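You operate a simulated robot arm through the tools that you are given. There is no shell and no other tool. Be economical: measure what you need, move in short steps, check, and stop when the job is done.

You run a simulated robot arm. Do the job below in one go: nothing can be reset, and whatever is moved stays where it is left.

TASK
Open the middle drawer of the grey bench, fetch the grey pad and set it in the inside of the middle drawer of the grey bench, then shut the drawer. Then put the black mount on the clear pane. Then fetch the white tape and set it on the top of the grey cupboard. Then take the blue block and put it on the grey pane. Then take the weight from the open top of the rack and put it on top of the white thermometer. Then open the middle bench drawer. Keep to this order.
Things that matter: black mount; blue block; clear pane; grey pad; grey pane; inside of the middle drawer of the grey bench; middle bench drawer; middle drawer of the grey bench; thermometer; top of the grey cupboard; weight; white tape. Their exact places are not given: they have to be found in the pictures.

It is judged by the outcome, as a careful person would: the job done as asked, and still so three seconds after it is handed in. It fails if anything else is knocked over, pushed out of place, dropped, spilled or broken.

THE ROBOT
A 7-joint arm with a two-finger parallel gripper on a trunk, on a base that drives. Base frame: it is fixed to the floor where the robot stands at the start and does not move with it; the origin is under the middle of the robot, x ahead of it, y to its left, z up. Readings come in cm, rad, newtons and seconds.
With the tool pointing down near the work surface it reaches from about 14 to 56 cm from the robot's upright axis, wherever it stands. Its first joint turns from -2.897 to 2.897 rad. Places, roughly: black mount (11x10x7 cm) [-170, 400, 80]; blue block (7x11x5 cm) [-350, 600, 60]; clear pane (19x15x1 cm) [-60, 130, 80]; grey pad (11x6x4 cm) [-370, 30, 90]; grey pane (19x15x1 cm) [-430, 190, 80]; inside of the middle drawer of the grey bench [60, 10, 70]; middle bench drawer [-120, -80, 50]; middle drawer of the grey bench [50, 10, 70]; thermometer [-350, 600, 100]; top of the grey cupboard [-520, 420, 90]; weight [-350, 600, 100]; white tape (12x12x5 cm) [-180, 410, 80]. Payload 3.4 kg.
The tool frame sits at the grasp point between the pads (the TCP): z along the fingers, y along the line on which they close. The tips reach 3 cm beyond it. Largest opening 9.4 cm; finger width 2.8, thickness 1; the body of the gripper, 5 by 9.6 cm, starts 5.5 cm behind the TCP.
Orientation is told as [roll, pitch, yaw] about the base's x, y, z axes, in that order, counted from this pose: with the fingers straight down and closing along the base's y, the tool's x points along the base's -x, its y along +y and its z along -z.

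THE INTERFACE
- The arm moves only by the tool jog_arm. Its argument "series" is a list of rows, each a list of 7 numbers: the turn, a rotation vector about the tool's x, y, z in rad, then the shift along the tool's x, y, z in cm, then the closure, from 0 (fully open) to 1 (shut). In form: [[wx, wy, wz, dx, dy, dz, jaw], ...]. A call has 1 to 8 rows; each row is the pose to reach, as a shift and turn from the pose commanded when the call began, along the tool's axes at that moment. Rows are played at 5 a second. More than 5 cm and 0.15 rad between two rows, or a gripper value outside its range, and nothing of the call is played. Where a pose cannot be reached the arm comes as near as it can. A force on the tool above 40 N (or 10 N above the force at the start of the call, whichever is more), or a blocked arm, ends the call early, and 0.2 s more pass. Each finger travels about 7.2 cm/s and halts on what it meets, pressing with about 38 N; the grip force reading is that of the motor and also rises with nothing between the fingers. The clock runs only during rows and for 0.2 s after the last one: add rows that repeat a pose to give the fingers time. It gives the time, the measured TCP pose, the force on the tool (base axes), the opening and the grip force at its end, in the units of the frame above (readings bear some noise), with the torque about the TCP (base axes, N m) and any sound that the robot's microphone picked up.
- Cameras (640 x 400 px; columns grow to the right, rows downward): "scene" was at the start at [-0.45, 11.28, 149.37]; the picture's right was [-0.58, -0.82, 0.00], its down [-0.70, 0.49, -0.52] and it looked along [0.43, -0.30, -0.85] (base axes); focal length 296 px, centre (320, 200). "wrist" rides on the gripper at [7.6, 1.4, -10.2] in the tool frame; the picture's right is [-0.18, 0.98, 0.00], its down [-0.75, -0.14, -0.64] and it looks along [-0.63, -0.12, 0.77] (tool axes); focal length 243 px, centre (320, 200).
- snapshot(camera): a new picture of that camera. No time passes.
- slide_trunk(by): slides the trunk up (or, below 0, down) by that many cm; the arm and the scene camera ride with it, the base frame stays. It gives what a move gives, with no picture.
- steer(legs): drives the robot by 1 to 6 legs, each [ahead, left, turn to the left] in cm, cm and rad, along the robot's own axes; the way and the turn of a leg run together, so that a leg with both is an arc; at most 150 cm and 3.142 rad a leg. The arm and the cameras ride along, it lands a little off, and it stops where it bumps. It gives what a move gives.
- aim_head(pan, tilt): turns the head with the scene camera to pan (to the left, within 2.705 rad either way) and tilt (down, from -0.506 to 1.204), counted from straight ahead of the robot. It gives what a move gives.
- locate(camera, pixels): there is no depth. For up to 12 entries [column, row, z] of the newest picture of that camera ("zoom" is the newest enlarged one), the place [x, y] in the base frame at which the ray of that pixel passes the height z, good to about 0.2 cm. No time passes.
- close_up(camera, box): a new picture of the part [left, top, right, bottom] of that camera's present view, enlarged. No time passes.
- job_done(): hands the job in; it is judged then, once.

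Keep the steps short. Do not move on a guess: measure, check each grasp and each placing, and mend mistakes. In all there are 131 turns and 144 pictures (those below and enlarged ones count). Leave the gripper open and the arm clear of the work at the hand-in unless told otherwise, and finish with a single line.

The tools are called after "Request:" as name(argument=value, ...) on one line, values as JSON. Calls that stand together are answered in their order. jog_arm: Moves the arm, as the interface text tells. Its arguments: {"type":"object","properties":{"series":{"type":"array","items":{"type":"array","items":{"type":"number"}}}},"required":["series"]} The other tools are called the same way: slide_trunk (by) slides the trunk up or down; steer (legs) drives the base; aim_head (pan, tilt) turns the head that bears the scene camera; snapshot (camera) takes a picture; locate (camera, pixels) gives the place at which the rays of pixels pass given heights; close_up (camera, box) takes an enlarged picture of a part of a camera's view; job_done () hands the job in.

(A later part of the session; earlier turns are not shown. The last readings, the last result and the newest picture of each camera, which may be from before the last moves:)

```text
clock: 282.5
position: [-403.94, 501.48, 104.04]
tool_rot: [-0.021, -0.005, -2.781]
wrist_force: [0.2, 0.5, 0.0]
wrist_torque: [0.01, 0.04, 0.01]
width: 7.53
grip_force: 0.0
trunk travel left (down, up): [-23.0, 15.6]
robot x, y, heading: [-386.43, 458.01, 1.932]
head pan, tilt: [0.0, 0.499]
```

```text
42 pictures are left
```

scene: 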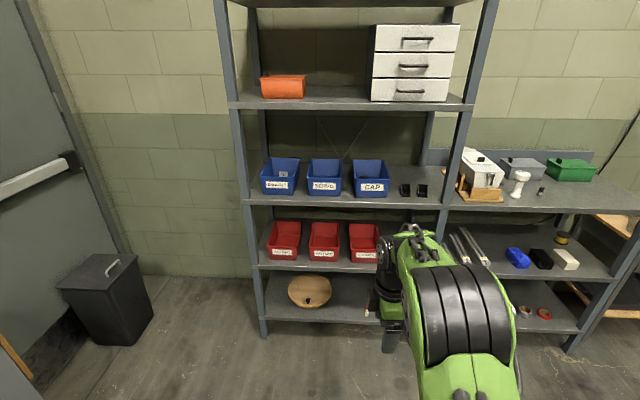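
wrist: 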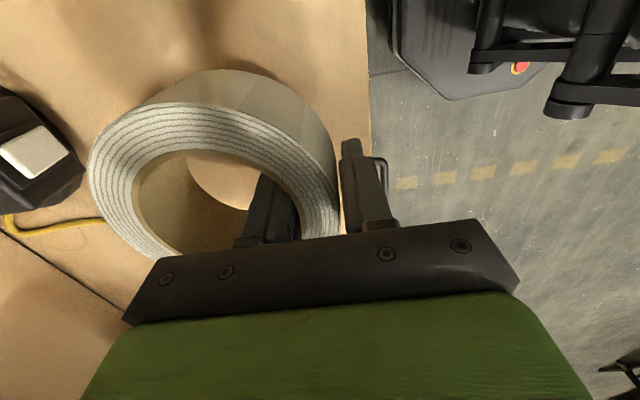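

Request:
close_up(camera="scene", box=[440, 140, 640, 280])

Request:
locate(camera="scene", pixels=[[518, 265, 58], [518, 265, 62], [450, 210, 95], [612, 213, 95], [455, 275, 60], [610, 282, 60], [485, 205, 95], [520, 198, 95]])

```text
2.86 times, centred on (540, 210) of scene
```

zoom: 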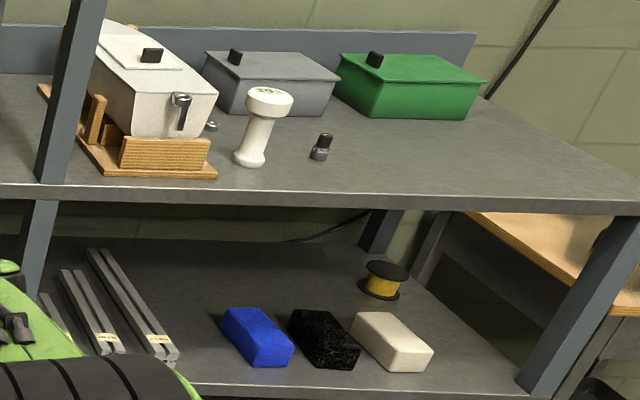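

```text
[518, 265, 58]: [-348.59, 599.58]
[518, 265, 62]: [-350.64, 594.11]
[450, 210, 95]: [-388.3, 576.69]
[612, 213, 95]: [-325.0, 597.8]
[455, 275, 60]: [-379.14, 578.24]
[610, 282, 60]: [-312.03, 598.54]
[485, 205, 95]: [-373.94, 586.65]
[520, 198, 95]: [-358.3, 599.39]
```

The blue block is on the middle shelf at about (-349,599), open top above it. I come in front of it, still clear of the rack, and turn the hand back to neutral yaw.

Request:
steer(legs=[[0, -81.7, -0.04], [42, 0, 0]])

Request:
jog_arm(series=[[0, 0, 0.14, 0, 0, 0, 0], [0, 0, 0.28, 0, 0, 0, 0], [0, 0, 0.42, 0, 0, 0, 0], [0, 0, 0.56, 0, 0, 0, 0], [0, 0, 0.7, 0, 0, 0, 0], [0, 0, 0.84, 0, 0, 0, 0], [0, 0, 0.98, 0, 0, 0, 0], [0, 0, 1.12, 0, 0, 0, 0]])

Request:
jog_arm(series=[[0, 0, 0.14, 0, 0, 0, 0], [0, 0, 0.28, 0, 0, 0, 0], [0, 0, 0.42, 0, 0, 0, 0], [0, 0, 0.45, 0, 0, 0, 0]])

Request:
aim_head(pan=0.0, tilt=0.75)

Request:
snapshot(camera="scene")

```text
clock: 289.0
position: [-338.5, 569.5, 104.02]
tool_rot: [-0.019, -0.005, -2.824]
wrist_force: [-0.5, 0.0, -0.9]
wrist_torque: [-0.02, 0.02, -0.03]
width: 7.51
grip_force: 0.1
trunk travel left (down, up): [-23.0, 15.6]
robot x, y, heading: [-323.1, 525.06, 1.883]
head pan, tilt: [0.0, 0.499]
```

```text
clock: 290.8
position: [-338.51, 569.26, 104.08]
tool_rot: [-0.003, -0.021, 2.336]
wrist_force: [0.2, 0.5, -0.5]
wrist_torque: [0.05, -0.03, -0.01]
width: 9.38
grip_force: 0.1
trunk travel left (down, up): [-23.0, 15.6]
robot x, y, heading: [-322.88, 525.35, 1.884]
head pan, tilt: [0.0, 0.499]
```

```text
clock: 291.8
position: [-338.5, 569.33, 104.07]
tool_rot: [0.004, -0.022, 1.885]
wrist_force: [0.5, -0.1, -0.4]
wrist_torque: [0.01, 0.03, 0.02]
width: 9.39
grip_force: 0.0
trunk travel left (down, up): [-23.0, 15.6]
robot x, y, heading: [-323.27, 524.88, 1.885]
head pan, tilt: [0.0, 0.499]
```

```text
clock: 292.6
position: [-338.5, 569.39, 103.96]
tool_rot: [0.006, -0.021, 1.888]
wrist_force: [0.0, 0.5, 0.7]
wrist_torque: [-0.05, 0.01, 0.02]
width: 9.39
grip_force: 0.1
trunk travel left (down, up): [-23.0, 15.6]
robot x, y, heading: [-323.31, 525.56, 1.886]
head pan, tilt: [0.0, 0.75]
```

```text
40 pictures are left
```

scene: 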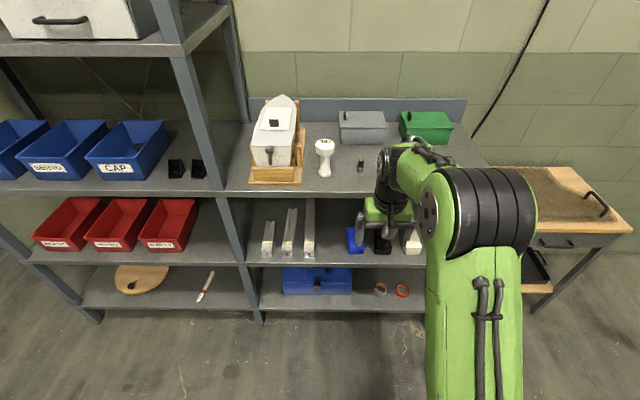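

Request:
close_up(camera="scene", box=[300, 125, 430, 265])

Request:
slide_trunk(by=-20)

Request:
snapshot(camera="scene")

Request:
snapshot(camera="wrist")

```text
2.86 times, centred on (365, 195) of scene
```

zoom: 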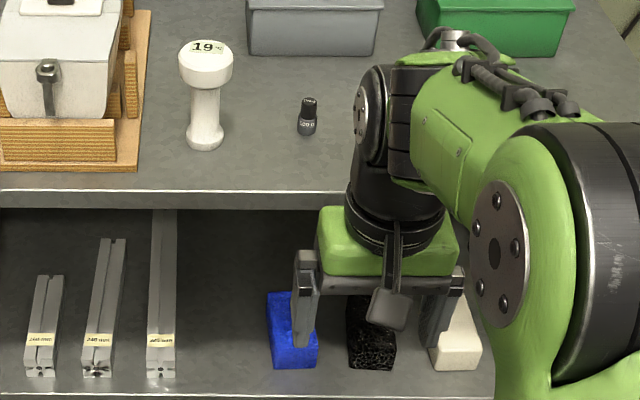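

```text
clock: 294.8
position: [-338.63, 569.4, 83.86]
tool_rot: [0.005, -0.021, 1.888]
wrist_force: [0.9, -0.4, -0.5]
wrist_torque: [0.01, -0.02, -0.01]
width: 9.38
grip_force: 0.1
trunk travel left (down, up): [-3.0, 35.6]
robot x, y, heading: [-323.27, 525.16, 1.884]
head pan, tilt: [0.0, 0.75]
```

```text
38 pictures are left
```

scene: 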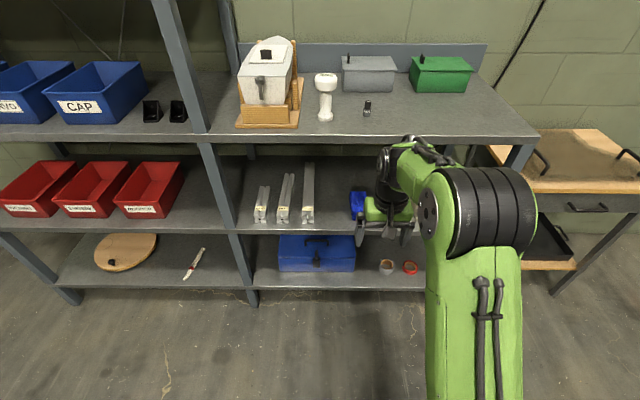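

```text
37 pictures are left
```

wrist: 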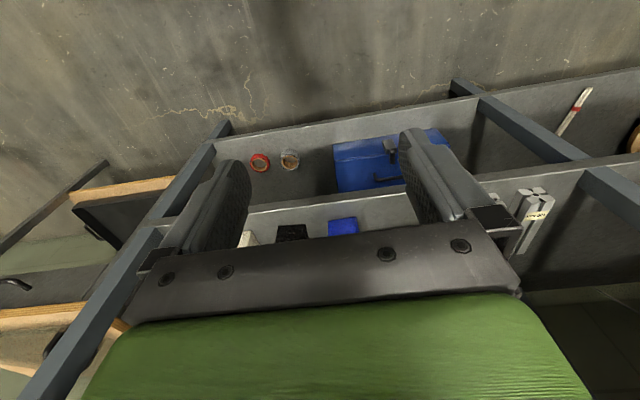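

Request:
locate(camera="zoom", pixels=[[307, 132, 95], [307, 132, 91], [206, 143, 95], [206, 143, 91], [290, 365, 60], [290, 365, 56], [268, 295, 65], [295, 345, 60]])

Request:
locate(camera="scene", pixels=[[367, 116, 95], [367, 116, 91], [325, 119, 95], [325, 119, 91], [357, 218, 60], [357, 218, 56], [351, 192, 65]])

Request:
close_up(camera="scene", box=[330, 170, 430, 250])

Request:
close_up(camera="wrist", box=[230, 190, 430, 250])

```text
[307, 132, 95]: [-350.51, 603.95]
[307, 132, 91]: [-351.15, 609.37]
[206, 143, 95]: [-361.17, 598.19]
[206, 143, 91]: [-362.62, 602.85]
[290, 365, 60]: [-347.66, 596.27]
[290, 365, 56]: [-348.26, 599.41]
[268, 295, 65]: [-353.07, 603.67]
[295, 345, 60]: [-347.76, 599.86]
```

```text
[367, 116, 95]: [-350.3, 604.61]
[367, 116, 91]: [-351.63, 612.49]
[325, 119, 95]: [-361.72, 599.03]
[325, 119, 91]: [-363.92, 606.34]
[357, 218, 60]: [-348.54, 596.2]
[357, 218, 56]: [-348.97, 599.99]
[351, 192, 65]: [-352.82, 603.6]
```

```text
5.00 times, centred on (380, 210) of scene
```

zoom: 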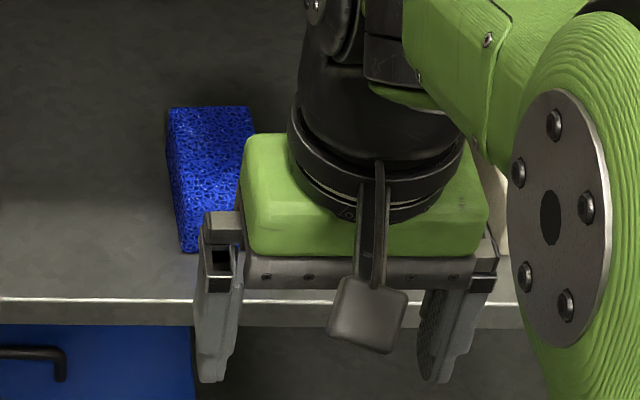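

```text
3.20 times, centred on (330, 220) of wrist
```

zoom: 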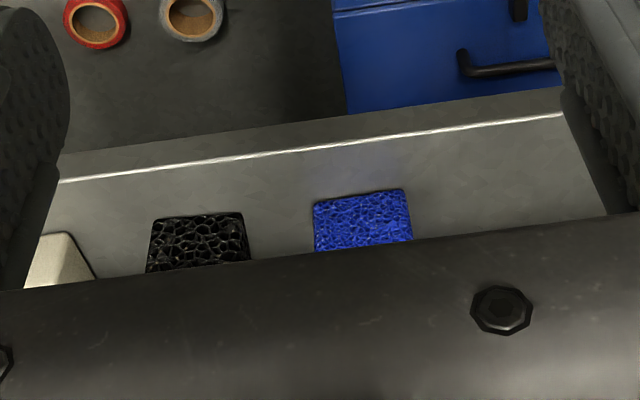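

Request:
locate(camera="zoom", pixels=[[314, 203, 65], [402, 190, 65], [314, 203, 60], [402, 190, 60], [360, 140, 60], [150, 270, 62], [247, 258, 62], [318, 250, 65], [412, 240, 65]])

```text
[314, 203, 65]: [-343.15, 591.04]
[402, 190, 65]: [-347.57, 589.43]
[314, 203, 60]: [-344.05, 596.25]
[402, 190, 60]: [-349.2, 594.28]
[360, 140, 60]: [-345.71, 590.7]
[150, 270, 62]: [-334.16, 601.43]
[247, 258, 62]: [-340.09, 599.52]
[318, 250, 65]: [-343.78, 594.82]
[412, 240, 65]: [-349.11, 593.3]
```

The block is aligned with the shelf: front 4.6 cm behind the shelf edge, shelf z≈59.6. I tilt the hand forward about 1 rad and lower it in front of the shelf.

Request:
jog_arm(series=[[0, -0.125, 0, 0, 0, 2.3, 0], [0, -0.25, 0, 0, 0, 4.6, 0], [0, -0.375, 0, 0, 0, 6.9, 0], [0, -0.5, 0, 0, 0, 9.2, 0], [0, -0.625, 0, 0, 0, 11.5, 0], [0, -0.75, 0, 0, 0, 13.8, 0], [0, -0.875, 0, 0, 0, 16, 0], [0, -1.0, 0, 0, 0, 18, 0]])

Request:
snapshot(camera="wrist")

```text
clock: 296.6
position: [-339.0, 569.67, 65.75]
tool_rot: [0.011, -1.022, 1.881]
wrist_force: [-0.6, -0.2, 0.7]
wrist_torque: [-0.03, 0.0, -0.02]
width: 9.38
grip_force: 0.0
trunk travel left (down, up): [-3.0, 35.6]
robot x, y, heading: [-323.29, 525.25, 1.888]
head pan, tilt: [0.0, 0.75]
```

```text
34 pictures are left
```

wrist: 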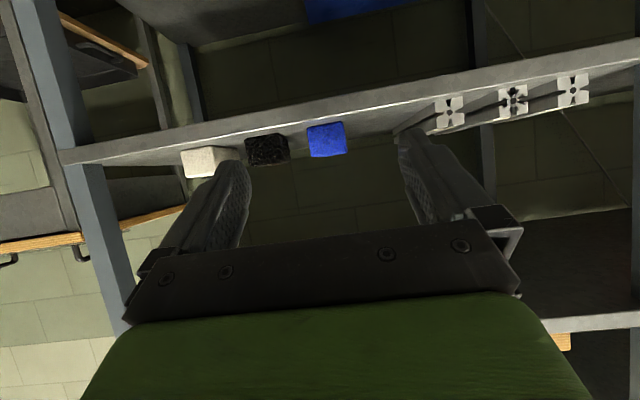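

Request:
locate(camera="wrist", pixels=[[326, 125, 60], [326, 125, 58], [328, 156, 65], [328, 156, 63], [308, 140, 62], [346, 138, 62], [328, 108, 59]])

```text
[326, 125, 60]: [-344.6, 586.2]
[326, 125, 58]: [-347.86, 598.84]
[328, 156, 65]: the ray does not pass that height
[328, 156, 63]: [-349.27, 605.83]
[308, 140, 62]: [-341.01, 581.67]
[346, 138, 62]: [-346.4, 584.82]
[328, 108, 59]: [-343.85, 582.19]
```

Shelf at z≈58.5, block 58.6–63.2, lateral nearly right. I lower 3 cm, shift 0.6 cm, and drive 21 cm ahead.

Request:
jog_arm(series=[[0, 0, 0, 1.3, -0.3, 0.8, 0], [0, 0, 0, 2.5, -0.6, 1.5, 0], [0, 0, 0, 2.5, -0.6, 1.5, 0]])

Request:
steer(legs=[[21, 0, 0]])

Request:
snapshot(camera="wrist")

```text
clock: 297.4
position: [-338.41, 569.85, 63.11]
tool_rot: [0.009, -1.02, 1.879]
wrist_force: [0.6, 0.0, 0.4]
wrist_torque: [0.06, -0.02, -0.01]
width: 9.4
grip_force: 0.0
trunk travel left (down, up): [-3.0, 35.6]
robot x, y, heading: [-323.32, 525.34, 1.885]
head pan, tilt: [0.0, 0.75]
```

```text
clock: 299.0
position: [-344.82, 589.68, 63.11]
tool_rot: [0.01, -1.02, 1.881]
wrist_force: [0.1, 0.3, 0.4]
wrist_torque: [0.01, -0.01, -0.05]
width: 9.41
grip_force: 0.1
trunk travel left (down, up): [-3.0, 35.6]
robot x, y, heading: [-329.73, 545.01, 1.892]
head pan, tilt: [0.0, 0.75]
```

```text
33 pictures are left
```

wrist: 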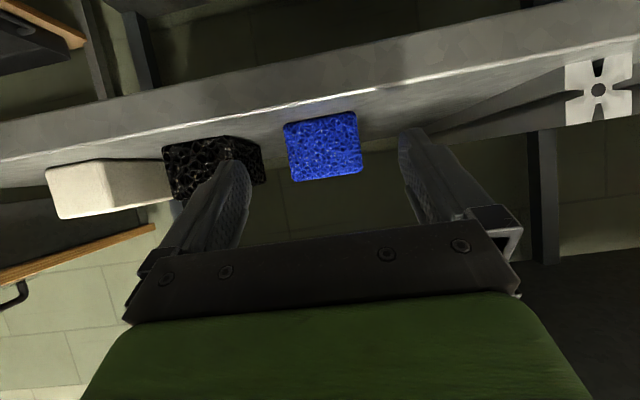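

Blue is centred, but the black block is only about 2.3 cm beside it; I narrow the opening to 8 cm before going in.

Request:
jog_arm(series=[[0, 0, 0, 0.77, 0.25, 0.47, 0.15], [0, 0, 0, 0.77, 0.25, 0.47, 0.15], [0, 0, 0, -0.8, 0.25, 3.0, 0.15], [0, 0, 0, -1.6, 0.25, 4.3, 0.15], [0, 0, 0, -1.6, 0.25, 4.3, 0.15]])

Request:
snapshot(camera="wrist")

```text
clock: 300.2
position: [-346.59, 593.88, 62.4]
tool_rot: [0.009, -1.019, 1.879]
wrist_force: [0.5, -0.9, 0.7]
wrist_torque: [-0.01, -0.02, -0.01]
width: 7.99
grip_force: 0.1
trunk travel left (down, up): [-3.0, 35.6]
robot x, y, heading: [-329.59, 545.22, 1.887]
head pan, tilt: [0.0, 0.75]
```

```text
32 pictures are left
```

wrist: 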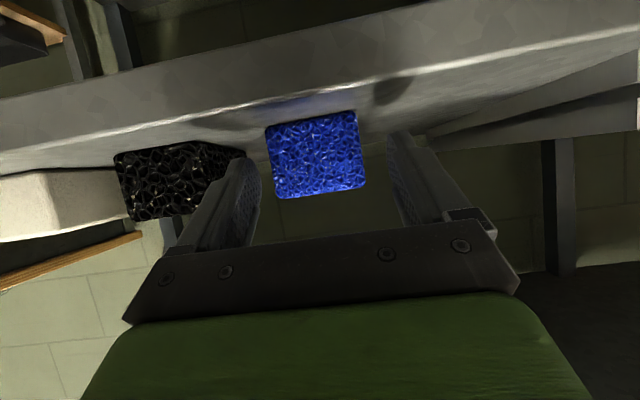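

Request:
jog_arm(series=[[0, 0, 0, 0, -0.4, 0, 0.15], [0, 0, 0, -1.1, -0.4, 1.7, 0.15], [0, 0, 0, -2.1, -0.4, 3.4, 0.15], [0, 0, 0, -3.1, -0.4, 5.1, 0.15], [0, 0, 0, -3.1, -0.4, 5.1, 0.15]])

Request:
snapshot(camera="wrist")

```text
clock: 301.4
position: [-348.18, 599.65, 62.2]
tool_rot: [0.012, -1.019, 1.882]
wrist_force: [-0.3, -0.7, -0.3]
wrist_torque: [0.0, 0.03, 0.0]
width: 7.98
grip_force: 0.0
trunk travel left (down, up): [-3.0, 35.6]
robot x, y, heading: [-329.78, 544.8, 1.886]
head pan, tilt: [0.0, 0.75]
```

```text
31 pictures are left
```

wrist: 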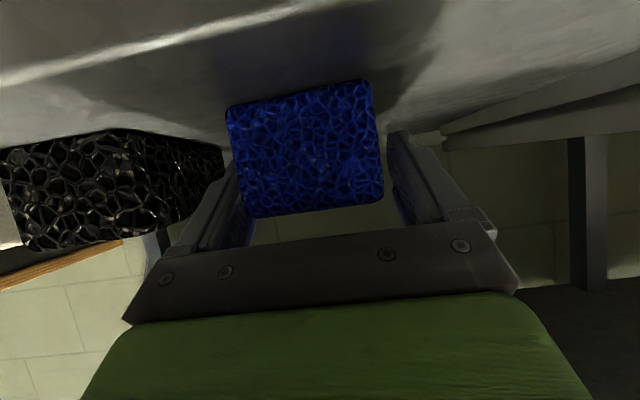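

Accounting for perspective the block is centred. I close and lift slightly.

Request:
jog_arm(series=[[0, 0, 0, 0, 0, 0, 0.3], [0, 0, 0, 0, 0, 0, 0.6], [0, 0, 0, 0, 0, 0, 0.7], [0, 0, 0, 0, 0, 0, 0.7]])

Request:
jog_arm(series=[[0, 0, 0, -0.85, 0, -0.52, 0.75], [0, 0, 0, -2.5, 0, -1.56, 0.75], [0, 0, 0, -4.2, 0, -2.6, 0.75], [0, 0, 0, -4.2, 0, -2.6, 0.75]])

Request:
steer(legs=[[-45, 0, 0]])

Request:
snapshot(camera="scene")

```text
clock: 302.4
position: [-348.08, 599.66, 62.28]
tool_rot: [0.01, -1.02, 1.882]
wrist_force: [-0.7, 0.1, -0.1]
wrist_torque: [0.0, -0.01, 0.02]
width: 6.51
grip_force: 37.4
trunk travel left (down, up): [-3.0, 35.6]
robot x, y, heading: [-329.63, 545.06, 1.885]
head pan, tilt: [0.0, 0.75]
```

```text
clock: 303.4
position: [-348.05, 599.65, 67.04]
tool_rot: [0.011, -1.02, 1.881]
wrist_force: [0.6, 1.4, -0.7]
wrist_torque: [-0.02, -0.02, 0.0]
width: 6.49
grip_force: 38.2
trunk travel left (down, up): [-3.0, 35.6]
robot x, y, heading: [-329.48, 545.45, 1.886]
head pan, tilt: [0.0, 0.75]
```

```text
clock: 306.1
position: [-333.99, 557.58, 67.1]
tool_rot: [0.01, -1.02, 1.875]
wrist_force: [0.0, -0.4, -0.9]
wrist_torque: [0.0, -0.01, -0.01]
width: 6.49
grip_force: 37.9
trunk travel left (down, up): [-3.0, 35.6]
robot x, y, heading: [-315.6, 502.64, 1.885]
head pan, tilt: [0.0, 0.75]
```

```text
30 pictures are left
```

scene: 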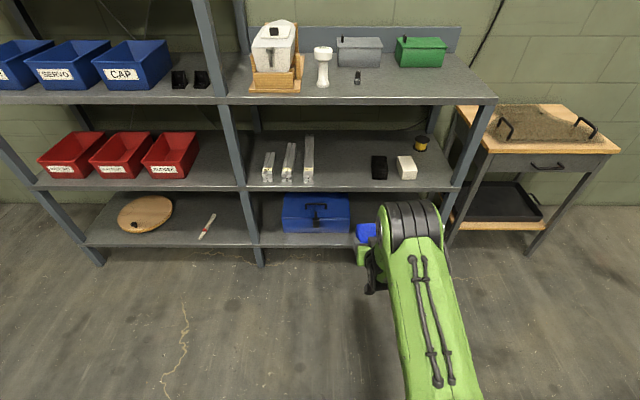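

The block is held, others undisturbed. I raise the trunk and drive toward the grey pane at about [-430,190].

Request:
slide_trunk(by=33)

Request:
steer(legs=[[0, 0, 1.585], [0, 122, 0], [0, 121, 0], [60, 0, 0]])

Request:
aim_head(pan=0.0, tilt=0.6)

Request:
snapshot(camera="scene")

```text
clock: 309.4
position: [-333.84, 557.54, 100.26]
tool_rot: [0.011, -1.021, 1.874]
wrist_force: [-0.4, -0.1, -0.2]
wrist_torque: [0.0, -0.05, 0.0]
width: 6.48
grip_force: 37.7
trunk travel left (down, up): [-36.0, 2.6]
robot x, y, heading: [-315.96, 502.79, 1.88]
head pan, tilt: [0.0, 0.75]
```

```text
clock: 328.0
position: [-349.78, 239.39, 100.01]
tool_rot: [0.01, -1.02, -2.825]
wrist_force: [-0.6, -0.1, -0.7]
wrist_torque: [-0.01, -0.03, 0.03]
width: 6.52
grip_force: 38.3
trunk travel left (down, up): [-36.0, 2.6]
robot x, y, heading: [-295.51, 258.14, -2.822]
head pan, tilt: [0.0, 0.75]
```

```text
clock: 328.7
position: [-349.77, 239.42, 100.09]
tool_rot: [0.008, -1.021, -2.826]
wrist_force: [-0.5, -0.8, -0.9]
wrist_torque: [0.01, -0.02, 0.0]
width: 6.52
grip_force: 38.3
trunk travel left (down, up): [-36.0, 2.6]
robot x, y, heading: [-295.68, 257.96, -2.816]
head pan, tilt: [0.0, 0.6]
```

```text
29 pictures are left
```

scene: 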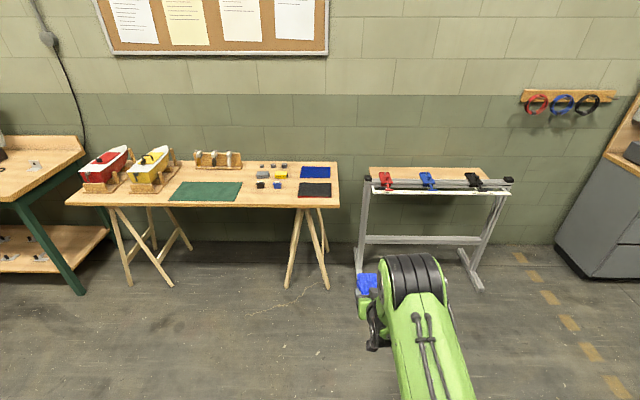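

Request:
locate(camera="scene", pixels=[[314, 190, 78], [315, 172, 78], [205, 190, 78], [277, 175, 78], [263, 173, 78]])

Request:
close_up(camera="scene", box=[160, 140, 360, 220])

```text
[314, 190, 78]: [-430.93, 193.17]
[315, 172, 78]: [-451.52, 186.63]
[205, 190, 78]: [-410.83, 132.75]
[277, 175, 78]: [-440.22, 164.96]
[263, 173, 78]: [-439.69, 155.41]
```

```text
3.20 times, centred on (260, 180) of scene
```

zoom: 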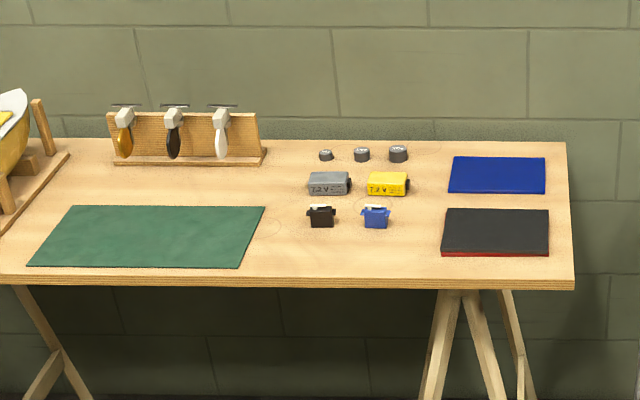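

The charcoal pane at (314,190) matches the grey pane's place. I approach, stopping short to triangulate.

Request:
steer(legs=[[72, 18, 0]])

Request:
aim_head(pan=0.1, tilt=0.85)

Request:
snapshot(camera="scene")

Request:
snapshot(camera="wrist")

```text
clock: 332.8
position: [-413.55, 199.1, 100.15]
tool_rot: [0.011, -1.017, -2.823]
wrist_force: [-0.3, -0.2, -0.4]
wrist_torque: [-0.02, -0.02, 0.01]
width: 6.46
grip_force: 38.0
trunk travel left (down, up): [-36.0, 2.6]
robot x, y, heading: [-359.47, 217.52, -2.821]
head pan, tilt: [0.0, 0.6]
```

```text
clock: 333.5
position: [-413.5, 199.04, 100.11]
tool_rot: [0.012, -1.021, -2.823]
wrist_force: [-0.9, -0.5, -0.3]
wrist_torque: [0.01, -0.01, 0.0]
width: 6.49
grip_force: 37.8
trunk travel left (down, up): [-36.0, 2.6]
robot x, y, heading: [-359.08, 217.56, -2.814]
head pan, tilt: [0.099, 0.85]
```

```text
27 pictures are left
```

scene: 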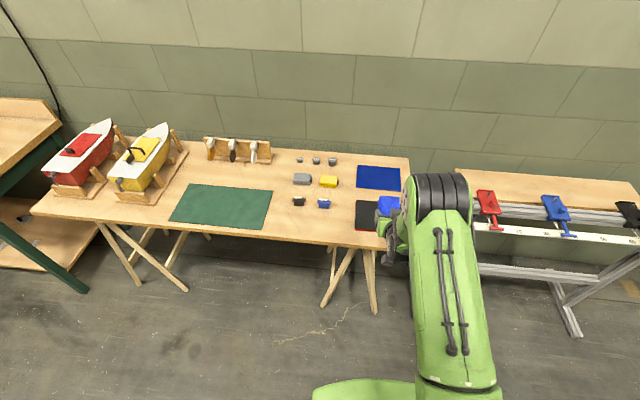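

```text
26 pictures are left
```

wrist: 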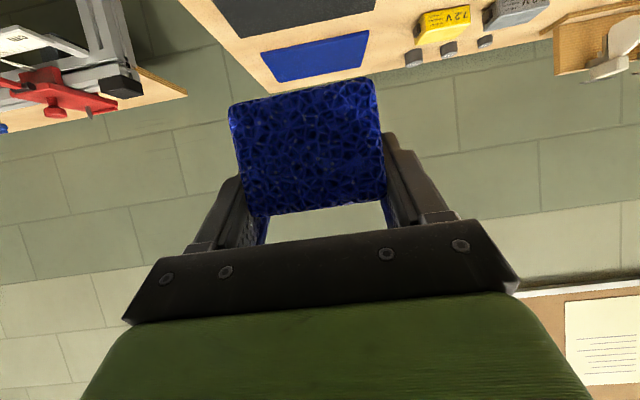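

Request:
locate(camera="wrist", pixels=[[375, 11, 80], [375, 11, 74], [240, 38, 80], [240, 38, 74], [262, 52, 78], [370, 31, 78]])

Request:
locate(camera="scene", pixels=[[357, 202, 80], [357, 202, 74], [355, 230, 80], [355, 230, 74]])

Request:
close_up(camera="scene", box=[340, 160, 420, 250])

```text
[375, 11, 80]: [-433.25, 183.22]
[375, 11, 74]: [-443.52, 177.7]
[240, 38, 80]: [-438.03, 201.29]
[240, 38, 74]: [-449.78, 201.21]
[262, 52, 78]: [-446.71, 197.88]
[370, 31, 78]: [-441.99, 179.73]
```

```text
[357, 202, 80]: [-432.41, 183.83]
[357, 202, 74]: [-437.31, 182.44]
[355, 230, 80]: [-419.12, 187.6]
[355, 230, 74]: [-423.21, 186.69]
```

```text
4.44 times, centred on (380, 205) of scene
```

zoom: 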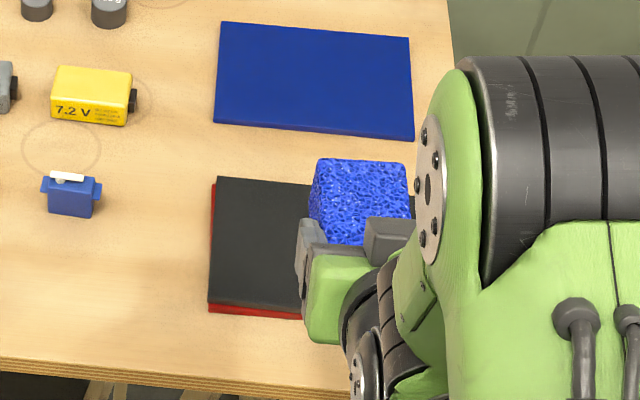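

Far-left corner agrees in both views at z≈80. Pane centre ≈(-428.8,194.6). I drive 15 cm ahead and lower to just above it.

Request:
steer(legs=[[15, -0.7, 0]])

Request:
slide_trunk(by=-13)

Request:
close_up(camera="scene", box=[320, 160, 420, 260])

Request:
snapshot(camera="wrist")

```text
clock: 334.9
position: [-427.93, 194.79, 100.08]
tool_rot: [0.011, -1.019, -2.82]
wrist_force: [-1.2, -0.1, -0.2]
wrist_torque: [0.04, -0.03, -0.01]
width: 6.5
grip_force: 38.0
trunk travel left (down, up): [-36.0, 2.6]
robot x, y, heading: [-373.02, 213.78, -2.815]
head pan, tilt: [0.099, 0.85]
```

```text
clock: 336.5
position: [-427.77, 194.55, 87.12]
tool_rot: [0.01, -1.02, -2.819]
wrist_force: [0.4, -0.2, 0.3]
wrist_torque: [-0.05, 0.02, -0.02]
width: 6.48
grip_force: 38.3
trunk travel left (down, up): [-23.0, 15.6]
robot x, y, heading: [-373.32, 214.02, -2.813]
head pan, tilt: [0.099, 0.85]
```

```text
4.00 times, centred on (370, 210) of scene
```

zoom: 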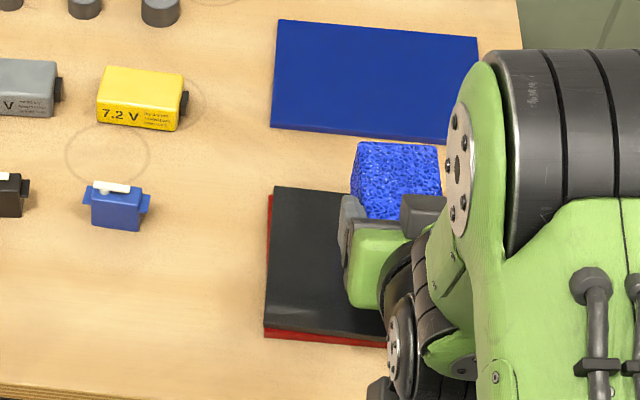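

```text
23 pictures are left
```

wrist: 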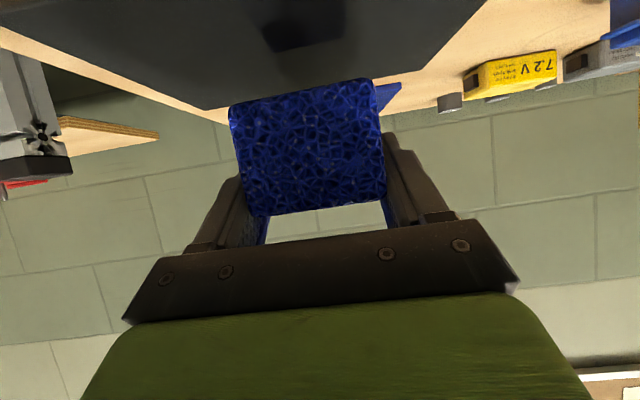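

Request:
locate(camera="wrist", pixels=[[205, 109, 80], [425, 75, 80], [205, 109, 81], [205, 109, 79]])

Request:
locate(camera="zoom", pixels=[[274, 188, 80], [264, 325, 80], [340, 333, 80], [352, 185, 83.4], [440, 145, 88]])

```text
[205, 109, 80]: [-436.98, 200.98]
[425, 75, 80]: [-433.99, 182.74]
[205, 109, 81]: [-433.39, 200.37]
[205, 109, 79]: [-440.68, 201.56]
```

```text
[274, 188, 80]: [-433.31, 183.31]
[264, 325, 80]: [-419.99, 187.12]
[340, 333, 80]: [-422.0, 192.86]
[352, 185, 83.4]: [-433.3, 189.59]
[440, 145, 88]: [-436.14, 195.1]
```

The block is within the pane's outline (depth 338–352). I move 1 cm deeper and step down to contact.

Request:
jog_arm(series=[[0, 0, 0, -0.5, 0, 0.85, 0.75], [0, 0, 0, 0.8, 0, 1.63, 0.75], [0, 0, 0, 1.6, 0, 2.15, 0.75], [0, 0, 0, 2.05, 0, 2.41, 0.75], [0, 0, 0, 2.5, 0, 2.67, 0.75], [0, 0, 0, 2.9, 0, 2.93, 0.75], [0, 0, 0, 3.3, 0, 3.2, 0.75], [0, 0, 0, 3.75, 0, 3.45, 0.75]])

```text
clock: 338.0
position: [-429.01, 194.11, 83.88]
tool_rot: [0.01, -1.045, -2.819]
wrist_force: [2.5, 0.9, 18.9]
wrist_torque: [0.16, -0.69, 0.03]
width: 6.48
grip_force: 37.3
trunk travel left (down, up): [-23.0, 15.6]
robot x, y, heading: [-373.62, 214.19, -2.817]
head pan, tilt: [0.099, 0.85]
stopped in row 7: the force on the tool passed its limit at 46 N (the readings are from after the stop); the commanded pose is now the measured one
```

Contact as predicted. I open and withdraw along the tool axis.

Request:
jog_arm(series=[[0, 0, 0, 0, 0, 0, 0.4], [0, 0, 0, 0, 0, 0, 0.1], [0, 0, 0, 0, 0, 0, 0.05], [0, 0, 0, 0, 0, -3, 0.05], [0, 0, 0, 0, 0, -7, 0.05], [0, 0, 0, 0, 0, -11, 0.05], [0, 0, 0, 0, 0, -14, 0.05]])

Request:
steer(legs=[[-30, 0, 0]])

Request:
close_up(camera="scene", box=[280, 110, 440, 210])

```text
clock: 339.6
position: [-417.75, 198.46, 90.74]
tool_rot: [0.007, -1.036, -2.819]
wrist_force: [-0.5, 1.0, -0.3]
wrist_torque: [0.03, 0.02, 0.0]
width: 8.94
grip_force: 0.0
trunk travel left (down, up): [-23.0, 15.6]
robot x, y, heading: [-373.58, 213.61, -2.812]
head pan, tilt: [0.099, 0.85]
```

```text
clock: 341.6
position: [-389.94, 208.24, 90.81]
tool_rot: [0.007, -1.036, -2.832]
wrist_force: [0.2, -0.1, -0.5]
wrist_torque: [0.01, 0.0, 0.0]
width: 8.94
grip_force: 0.0
trunk travel left (down, up): [-23.0, 15.6]
robot x, y, heading: [-345.68, 223.36, -2.828]
head pan, tilt: [0.099, 0.85]
```

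```text
4.00 times, centred on (360, 160) of scene
```

zoom: 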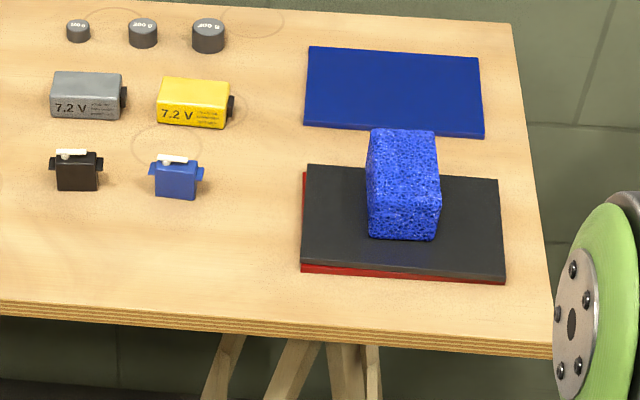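

The blue block stands on the grey pane. Now I put the hand upright again and return to the rack for the weight.

Request:
jog_arm(series=[[0, 0.13, 0, -1.3, 0, -0.8, 0], [0, 0.26, 0, -2.6, 0, -1.5, 0], [0, 0.39, 0, -3.9, 0, -2.3, 0], [0, 0.52, 0, -5.2, 0, -3.1, 0], [0, 0.65, 0, -6.5, 0, -3.8, 0], [0, 0.78, 0, -7.8, 0, -4.6, 0], [0, 0.91, 0, -9, 0, -5.3, 0], [0, 1.036, 0, -10.3, 0, -6.1, 0]])

Request:
steer(legs=[[-40, 0, 0], [0, 0, -1.56], [140, -38, 0], [142, -38, 0]])

Request:
slide_trunk(by=13)

Request:
aim_head(pan=0.1, tilt=0.75)

Request:
snapshot(camera="scene")

```text
clock: 343.4
position: [-389.99, 208.48, 102.55]
tool_rot: [0.006, 0.002, -2.825]
wrist_force: [0.6, 0.9, 0.2]
wrist_torque: [0.01, 0.02, -0.02]
width: 9.43
grip_force: 0.2
trunk travel left (down, up): [-23.0, 15.6]
robot x, y, heading: [-345.78, 222.99, -2.827]
head pan, tilt: [0.099, 0.85]
```

```text
clock: 363.5
position: [-344.87, 571.03, 102.53]
tool_rot: [0.006, 0.001, 1.926]
wrist_force: [-0.1, 0.0, -0.7]
wrist_torque: [0.03, 0.04, 0.02]
width: 9.41
grip_force: 0.0
trunk travel left (down, up): [-23.0, 15.6]
robot x, y, heading: [-328.59, 526.8, 1.93]
head pan, tilt: [0.099, 0.85]
```

```text
clock: 365.0
position: [-344.96, 570.94, 115.76]
tool_rot: [0.005, -0.001, 1.926]
wrist_force: [-0.3, -0.8, -0.7]
wrist_torque: [0.01, 0.04, 0.0]
width: 9.41
grip_force: 0.1
trunk travel left (down, up): [-36.0, 2.6]
robot x, y, heading: [-328.44, 527.17, 1.925]
head pan, tilt: [0.099, 0.85]
```

```text
clock: 365.7
position: [-344.94, 570.87, 115.75]
tool_rot: [0.005, -0.001, 1.926]
wrist_force: [0.5, 1.2, 0.2]
wrist_torque: [0.01, 0.01, 0.0]
width: 9.39
grip_force: 0.0
trunk travel left (down, up): [-36.0, 2.6]
robot x, y, heading: [-328.58, 527.12, 1.924]
head pan, tilt: [0.099, 0.75]
```

```text
21 pictures are left
```

scene: 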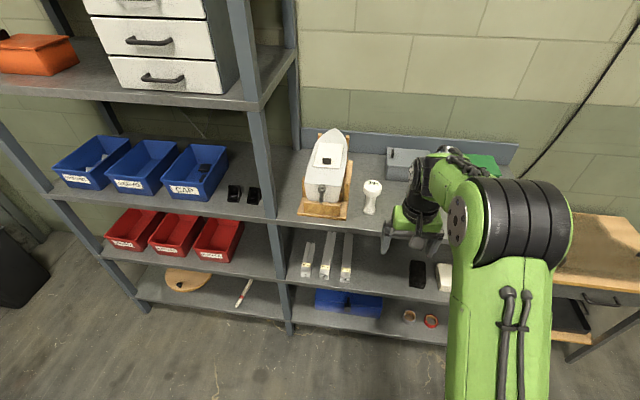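

Request:
locate(camera="scene", pixels=[[370, 211, 96], [372, 184, 106], [372, 184, 110], [372, 184, 114], [363, 184, 110], [383, 184, 110]])

Request:
steer(legs=[[0, -6, -0.03], [24, 0, 0]])

Request:
snapshot(camera="wrist")

```text
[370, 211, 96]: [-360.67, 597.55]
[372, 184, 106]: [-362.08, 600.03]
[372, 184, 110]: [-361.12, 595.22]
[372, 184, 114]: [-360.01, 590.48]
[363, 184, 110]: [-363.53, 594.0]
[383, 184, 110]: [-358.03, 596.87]
```

```text
clock: 368.0
position: [-345.5, 595.73, 115.72]
tool_rot: [0.005, 0.0, 1.9]
wrist_force: [-0.4, -0.1, -1.4]
wrist_torque: [0.0, 0.01, 0.0]
width: 9.39
grip_force: 0.0
trunk travel left (down, up): [-36.0, 2.6]
robot x, y, heading: [-330.15, 551.65, 1.898]
head pan, tilt: [0.099, 0.75]
```

```text
20 pictures are left
```

wrist: 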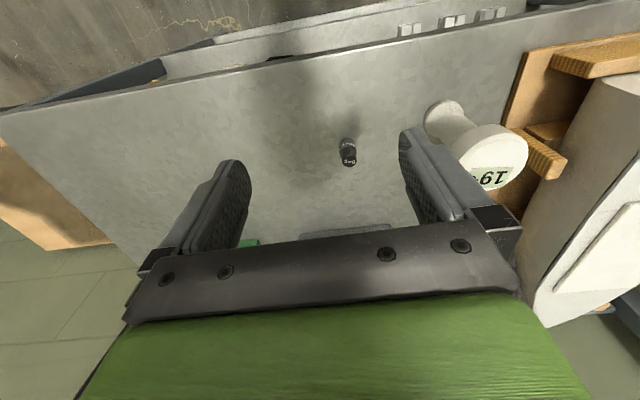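

Request:
locate(camera="wrist", pixels=[[495, 155, 108], [495, 155, 106], [495, 155, 110], [443, 112, 96], [346, 143, 96], [348, 158, 99], [348, 158, 100], [342, 150, 98], [353, 150, 98]])

Request:
close_up(camera="wrist", box=[320, 90, 560, 200])

```text
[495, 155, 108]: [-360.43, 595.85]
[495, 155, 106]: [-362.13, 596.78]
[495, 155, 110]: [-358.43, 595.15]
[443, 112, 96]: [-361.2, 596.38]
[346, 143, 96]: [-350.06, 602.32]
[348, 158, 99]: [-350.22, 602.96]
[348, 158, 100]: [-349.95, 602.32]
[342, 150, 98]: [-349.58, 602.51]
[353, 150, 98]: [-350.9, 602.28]
```

```text
2.67 times, centred on (440, 145) of wrist
```

zoom: 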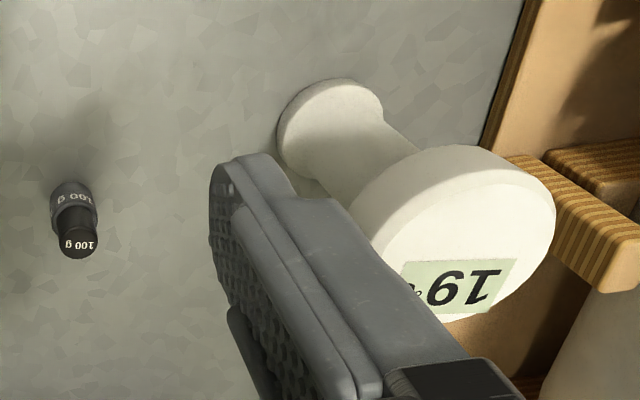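

The weight (100 g, ~1.5 cm wide) is at (-350.05,602.4), z 96–100. The thermometer top is at about (-361,597), z≈107.5. I move above the weight and come down half way.

Request:
jog_arm(series=[[0, 0, 0, -4, 1.1, 0, 0.3], [0, 0, 0, -7.78, 2.15, 0, 0.5], [0, 0, 0, -7.78, 2.15, 4, 0.5], [0, 0, 0, -7.78, 2.15, 8, 0.5], [0, 0, 0, -7.78, 2.15, 10, 0.5], [0, 0, 0, -7.78, 2.15, 10, 0.5]])

Request:
close_up(camera="wrist", box=[220, 80, 440, 260])

```text
clock: 369.4
position: [-349.89, 602.22, 105.3]
tool_rot: [0.007, 0.0, 1.899]
wrist_force: [0.7, -0.5, 0.0]
wrist_torque: [0.0, -0.02, 0.01]
width: 4.69
grip_force: 0.0
trunk travel left (down, up): [-36.0, 2.6]
robot x, y, heading: [-330.28, 551.51, 1.897]
head pan, tilt: [0.099, 0.75]
```

```text
2.22 times, centred on (330, 170) of wrist
```

zoom: 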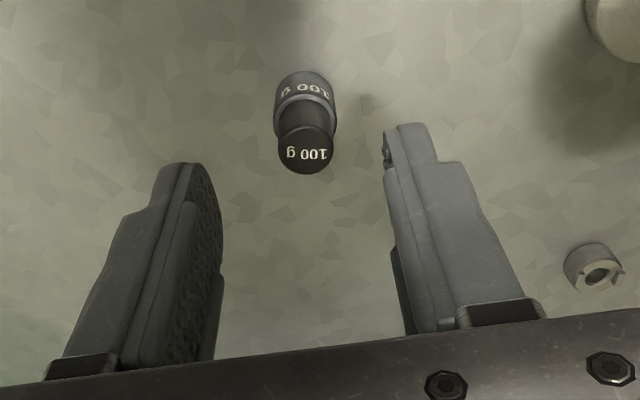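

Aligned. I descend to z≈99.7 and close.

Request:
jog_arm(series=[[0, 0, 0, 0, 0.1, 2, 0.5], [0, 0, 0, 0, 0.1, 4, 0.5], [0, 0, 0, 0, 0.1, 5.6, 0.5], [0, 0, 0, 0, 0.1, 5.6, 0.75], [0, 0, 0, 0, 0.1, 5.6, 1], [0, 0, 0, 0, 0.1, 5.6, 1]])

Request:
jog_arm(series=[[0, 0, 0, 0, 0, -2, 1], [0, 0, 0, 0, 0, -6, 1], [0, 0, 0, 0, 0, -10, 1], [0, 0, 0, 0, 0, -14, 1], [0, 0, 0, 0, 0, -16, 1], [0, 0, 0, 0, 0, -16, 1]])

Request:
snapshot(camera="wrist")

```text
clock: 370.8
position: [-350.27, 602.13, 100.09]
tool_rot: [0.005, 0.0, 1.898]
wrist_force: [0.3, -0.7, -0.3]
wrist_torque: [0.01, 0.01, 0.01]
width: 2.09
grip_force: 38.3
trunk travel left (down, up): [-36.0, 2.6]
robot x, y, heading: [-330.32, 551.51, 1.896]
head pan, tilt: [0.099, 0.75]
```

```text
clock: 372.2
position: [-350.27, 602.38, 115.84]
tool_rot: [0.004, 0.0, 1.899]
wrist_force: [0.4, 0.0, -1.6]
wrist_torque: [-0.02, 0.0, -0.01]
width: 2.08
grip_force: 37.9
trunk travel left (down, up): [-36.0, 2.6]
robot x, y, heading: [-330.56, 551.3, 1.895]
head pan, tilt: [0.099, 0.75]
```

```text
17 pictures are left
```

wrist: 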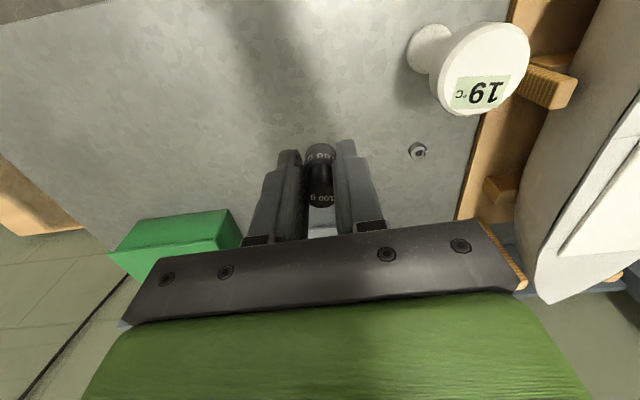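

Request:
locate(camera="wrist", pixels=[[487, 68, 108], [487, 68, 107], [487, 68, 106], [428, 50, 96], [443, 85, 107.5], [530, 50, 107.5], [600, 130, 110], [545, 290, 110]])

Request:
close_up(camera="scene", box=[280, 90, 440, 230])

```text
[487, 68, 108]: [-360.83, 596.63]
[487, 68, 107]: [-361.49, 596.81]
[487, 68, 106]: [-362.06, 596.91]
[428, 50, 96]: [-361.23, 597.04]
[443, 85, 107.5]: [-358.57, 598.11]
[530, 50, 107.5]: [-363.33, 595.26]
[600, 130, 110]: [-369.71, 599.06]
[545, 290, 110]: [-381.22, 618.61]
```

```text
2.86 times, centred on (360, 160) of scene
```

zoom: 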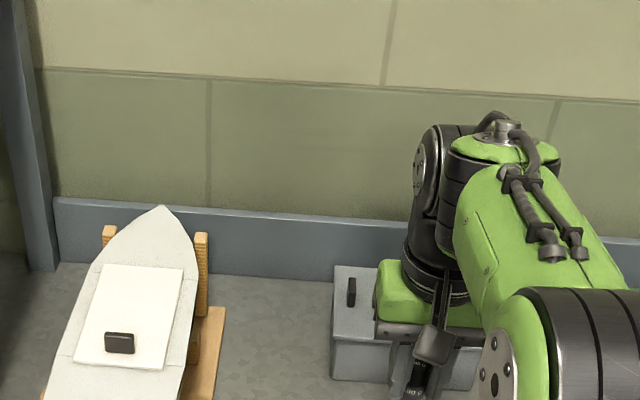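

Weight held. Thermometer top centre: (-361.2,596.8), z≈107.4, with the boat model close on its left. I turn the hand 90° so its narrow side faces the boat.

Request:
jog_arm(series=[[0, 0, -0.14, 0, 0, 0, 1], [0, 0, -0.28, 0, 0, 0, 1], [0, 0, -0.42, 0, 0, 0, 1], [0, 0, -0.56, 0, 0, 0, 1], [0, 0, -0.7, 0, 0, 0, 1], [0, 0, -0.84, 0, 0, 0, 1], [0, 0, -0.98, 0, 0, 0, 1], [0, 0, -1.12, 0, 0, 0, 1]])

Request:
jog_arm(series=[[0, 0, -0.12, 0, 0, -0.5, 1], [0, 0, -0.24, 0, 0, -1, 1], [0, 0, -0.36, 0, 0, -1, 1], [0, 0, -0.45, 0, 0, -1, 1], [0, 0, -0.45, 0, 0, -1, 1]])

Request:
jog_arm(series=[[0, 0, 0, -3, 0.4, 0, 1], [0, 0, 0, -6, 0.9, 0, 1], [0, 0, 0, -9, 1.3, 0, 1], [0, 0, 0, -12.15, 1.76, 0, 1], [0, 0, 0, -12.15, 1.76, 0, 1]])

Request:
snapshot(camera="wrist")

Request:
close_up(camera="scene", box=[300, 110, 440, 230])

```text
clock: 374.0
position: [-350.03, 602.39, 116.1]
tool_rot: [0.002, -0.004, 3.023]
wrist_force: [0.3, 0.8, -1.7]
wrist_torque: [-0.06, 0.01, 0.01]
width: 2.08
grip_force: 37.9
trunk travel left (down, up): [-36.0, 2.6]
robot x, y, heading: [-330.3, 551.73, 1.896]
head pan, tilt: [0.099, 0.75]
```

```text
clock: 375.2
position: [-350.27, 602.33, 117.01]
tool_rot: [0.0, -0.005, -2.814]
wrist_force: [0.2, 0.0, -1.7]
wrist_torque: [0.0, 0.0, 0.0]
width: 2.1
grip_force: 37.8
trunk travel left (down, up): [-36.0, 2.6]
robot x, y, heading: [-330.4, 551.56, 1.898]
head pan, tilt: [0.099, 0.75]
```

```text
clock: 376.4
position: [-361.07, 596.97, 116.92]
tool_rot: [-0.001, -0.006, -2.815]
wrist_force: [1.2, 0.8, -1.6]
wrist_torque: [-0.01, -0.01, -0.04]
width: 2.08
grip_force: 38.4
trunk travel left (down, up): [-36.0, 2.6]
robot x, y, heading: [-330.33, 551.92, 1.893]
head pan, tilt: [0.099, 0.75]
```

```text
15 pictures are left
```

wrist: 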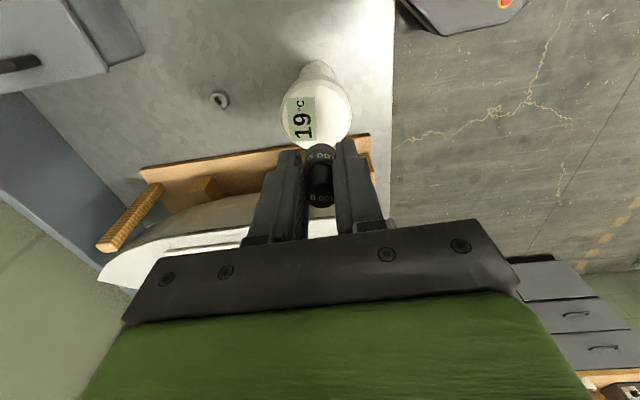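

```text
3.33 times, centred on (370, 170) of scene
```

zoom: 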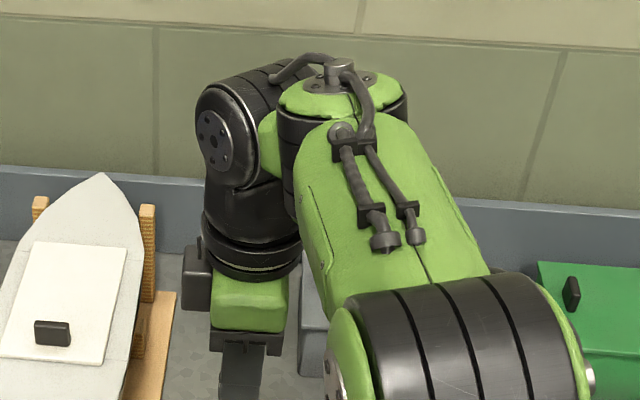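

Request:
locate(camera="wrist", pixels=[[316.5, 115, 107.4], [281, 115, 107.4], [352, 112, 107.4], [316, 150, 107.4]])

Request:
close_up(camera="wrist", box=[260, 40, 380, 220])

```text
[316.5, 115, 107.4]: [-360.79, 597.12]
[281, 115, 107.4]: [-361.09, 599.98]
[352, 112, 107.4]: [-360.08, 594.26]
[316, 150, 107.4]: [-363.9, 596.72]
```

```text
2.22 times, centred on (320, 130) of wrist
```

zoom: 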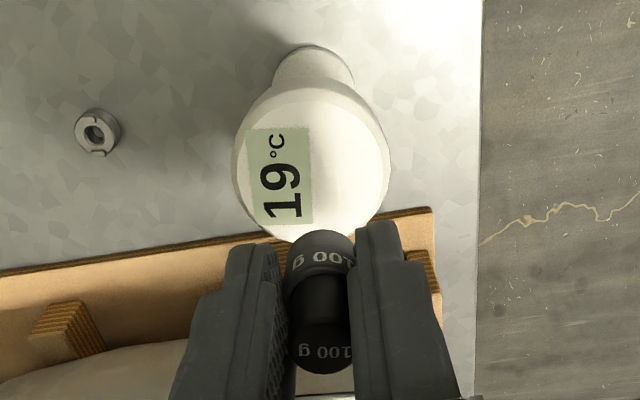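

The weight is centred over the thermometer top within about 0.3 cm. I lower 4.4 cm, then creep down.

Request:
jog_arm(series=[[0, 0, 0, 0, -0.15, 1.5, 1], [0, 0, 0, 0, -0.15, 3, 1], [0, 0, 0, 0, -0.15, 4, 1], [0, 0, 0, 0, -0.15, 4.4, 1], [0, 0, 0, 0, -0.15, 4.4, 1]])

Request:
jog_arm(series=[[0, 0, 0, 0, 0, 0.2, 1], [0, 0, 0, 0, 0, 0.4, 1], [0, 0, 0, 0, 0, 0.4, 1]])

Request:
close_up(camera="wrist", box=[260, 40, 380, 220])

```text
clock: 377.6
position: [-361.16, 596.93, 112.74]
tool_rot: [-0.001, -0.005, -2.814]
wrist_force: [-0.3, -0.3, -0.9]
wrist_torque: [-0.03, 0.0, 0.03]
width: 2.1
grip_force: 38.1
trunk travel left (down, up): [-36.0, 2.6]
robot x, y, heading: [-330.0, 551.4, 1.899]
head pan, tilt: [0.099, 0.75]
```

```text
clock: 378.4
position: [-361.31, 596.87, 112.15]
tool_rot: [-0.001, -0.005, -2.813]
wrist_force: [-0.8, 0.3, -0.8]
wrist_torque: [0.0, -0.01, -0.01]
width: 2.07
grip_force: 38.2
trunk travel left (down, up): [-36.0, 2.6]
robot x, y, heading: [-330.49, 551.17, 1.9]
head pan, tilt: [0.099, 0.75]
```

```text
2.22 times, centred on (320, 130) of wrist
```

zoom: 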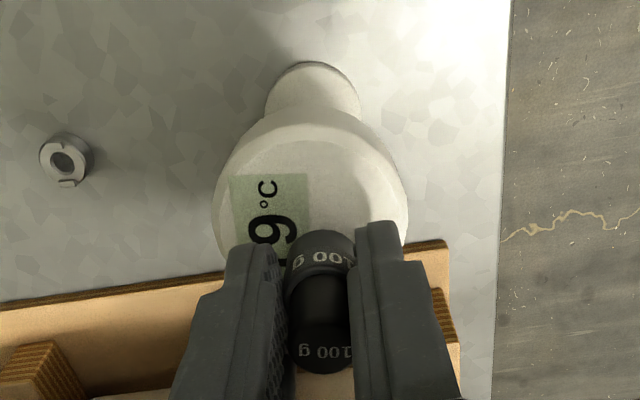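

Request:
jog_arm(series=[[0, 0, 0, 0, 0, 0.2, 1], [0, 0, 0, 0, 0, 0.4, 1], [0, 0, 0, 0, 0, 0.4, 1]])

Request:
jog_arm(series=[[0, 0, 0, 0, 0, 0.15, 1], [0, 0, 0, 0, 0, 0.3, 1], [0, 0, 0, 0, 0, 0.3, 1]])

```text
clock: 379.2
position: [-361.34, 596.85, 111.81]
tool_rot: [0.0, -0.005, -2.813]
wrist_force: [-0.2, -0.3, -0.6]
wrist_torque: [0.01, 0.0, 0.01]
width: 2.07
grip_force: 37.6
trunk travel left (down, up): [-36.0, 2.6]
robot x, y, heading: [-330.38, 551.69, 1.896]
head pan, tilt: [0.099, 0.75]
```

```text
clock: 380.0
position: [-361.29, 596.94, 111.93]
tool_rot: [-0.003, -0.006, -2.813]
wrist_force: [-1.7, 1.0, 14.1]
wrist_torque: [-0.02, 0.09, 0.0]
width: 2.08
grip_force: 37.8
trunk travel left (down, up): [-36.0, 2.6]
robot x, y, heading: [-330.33, 551.28, 1.894]
head pan, tilt: [0.099, 0.75]
```

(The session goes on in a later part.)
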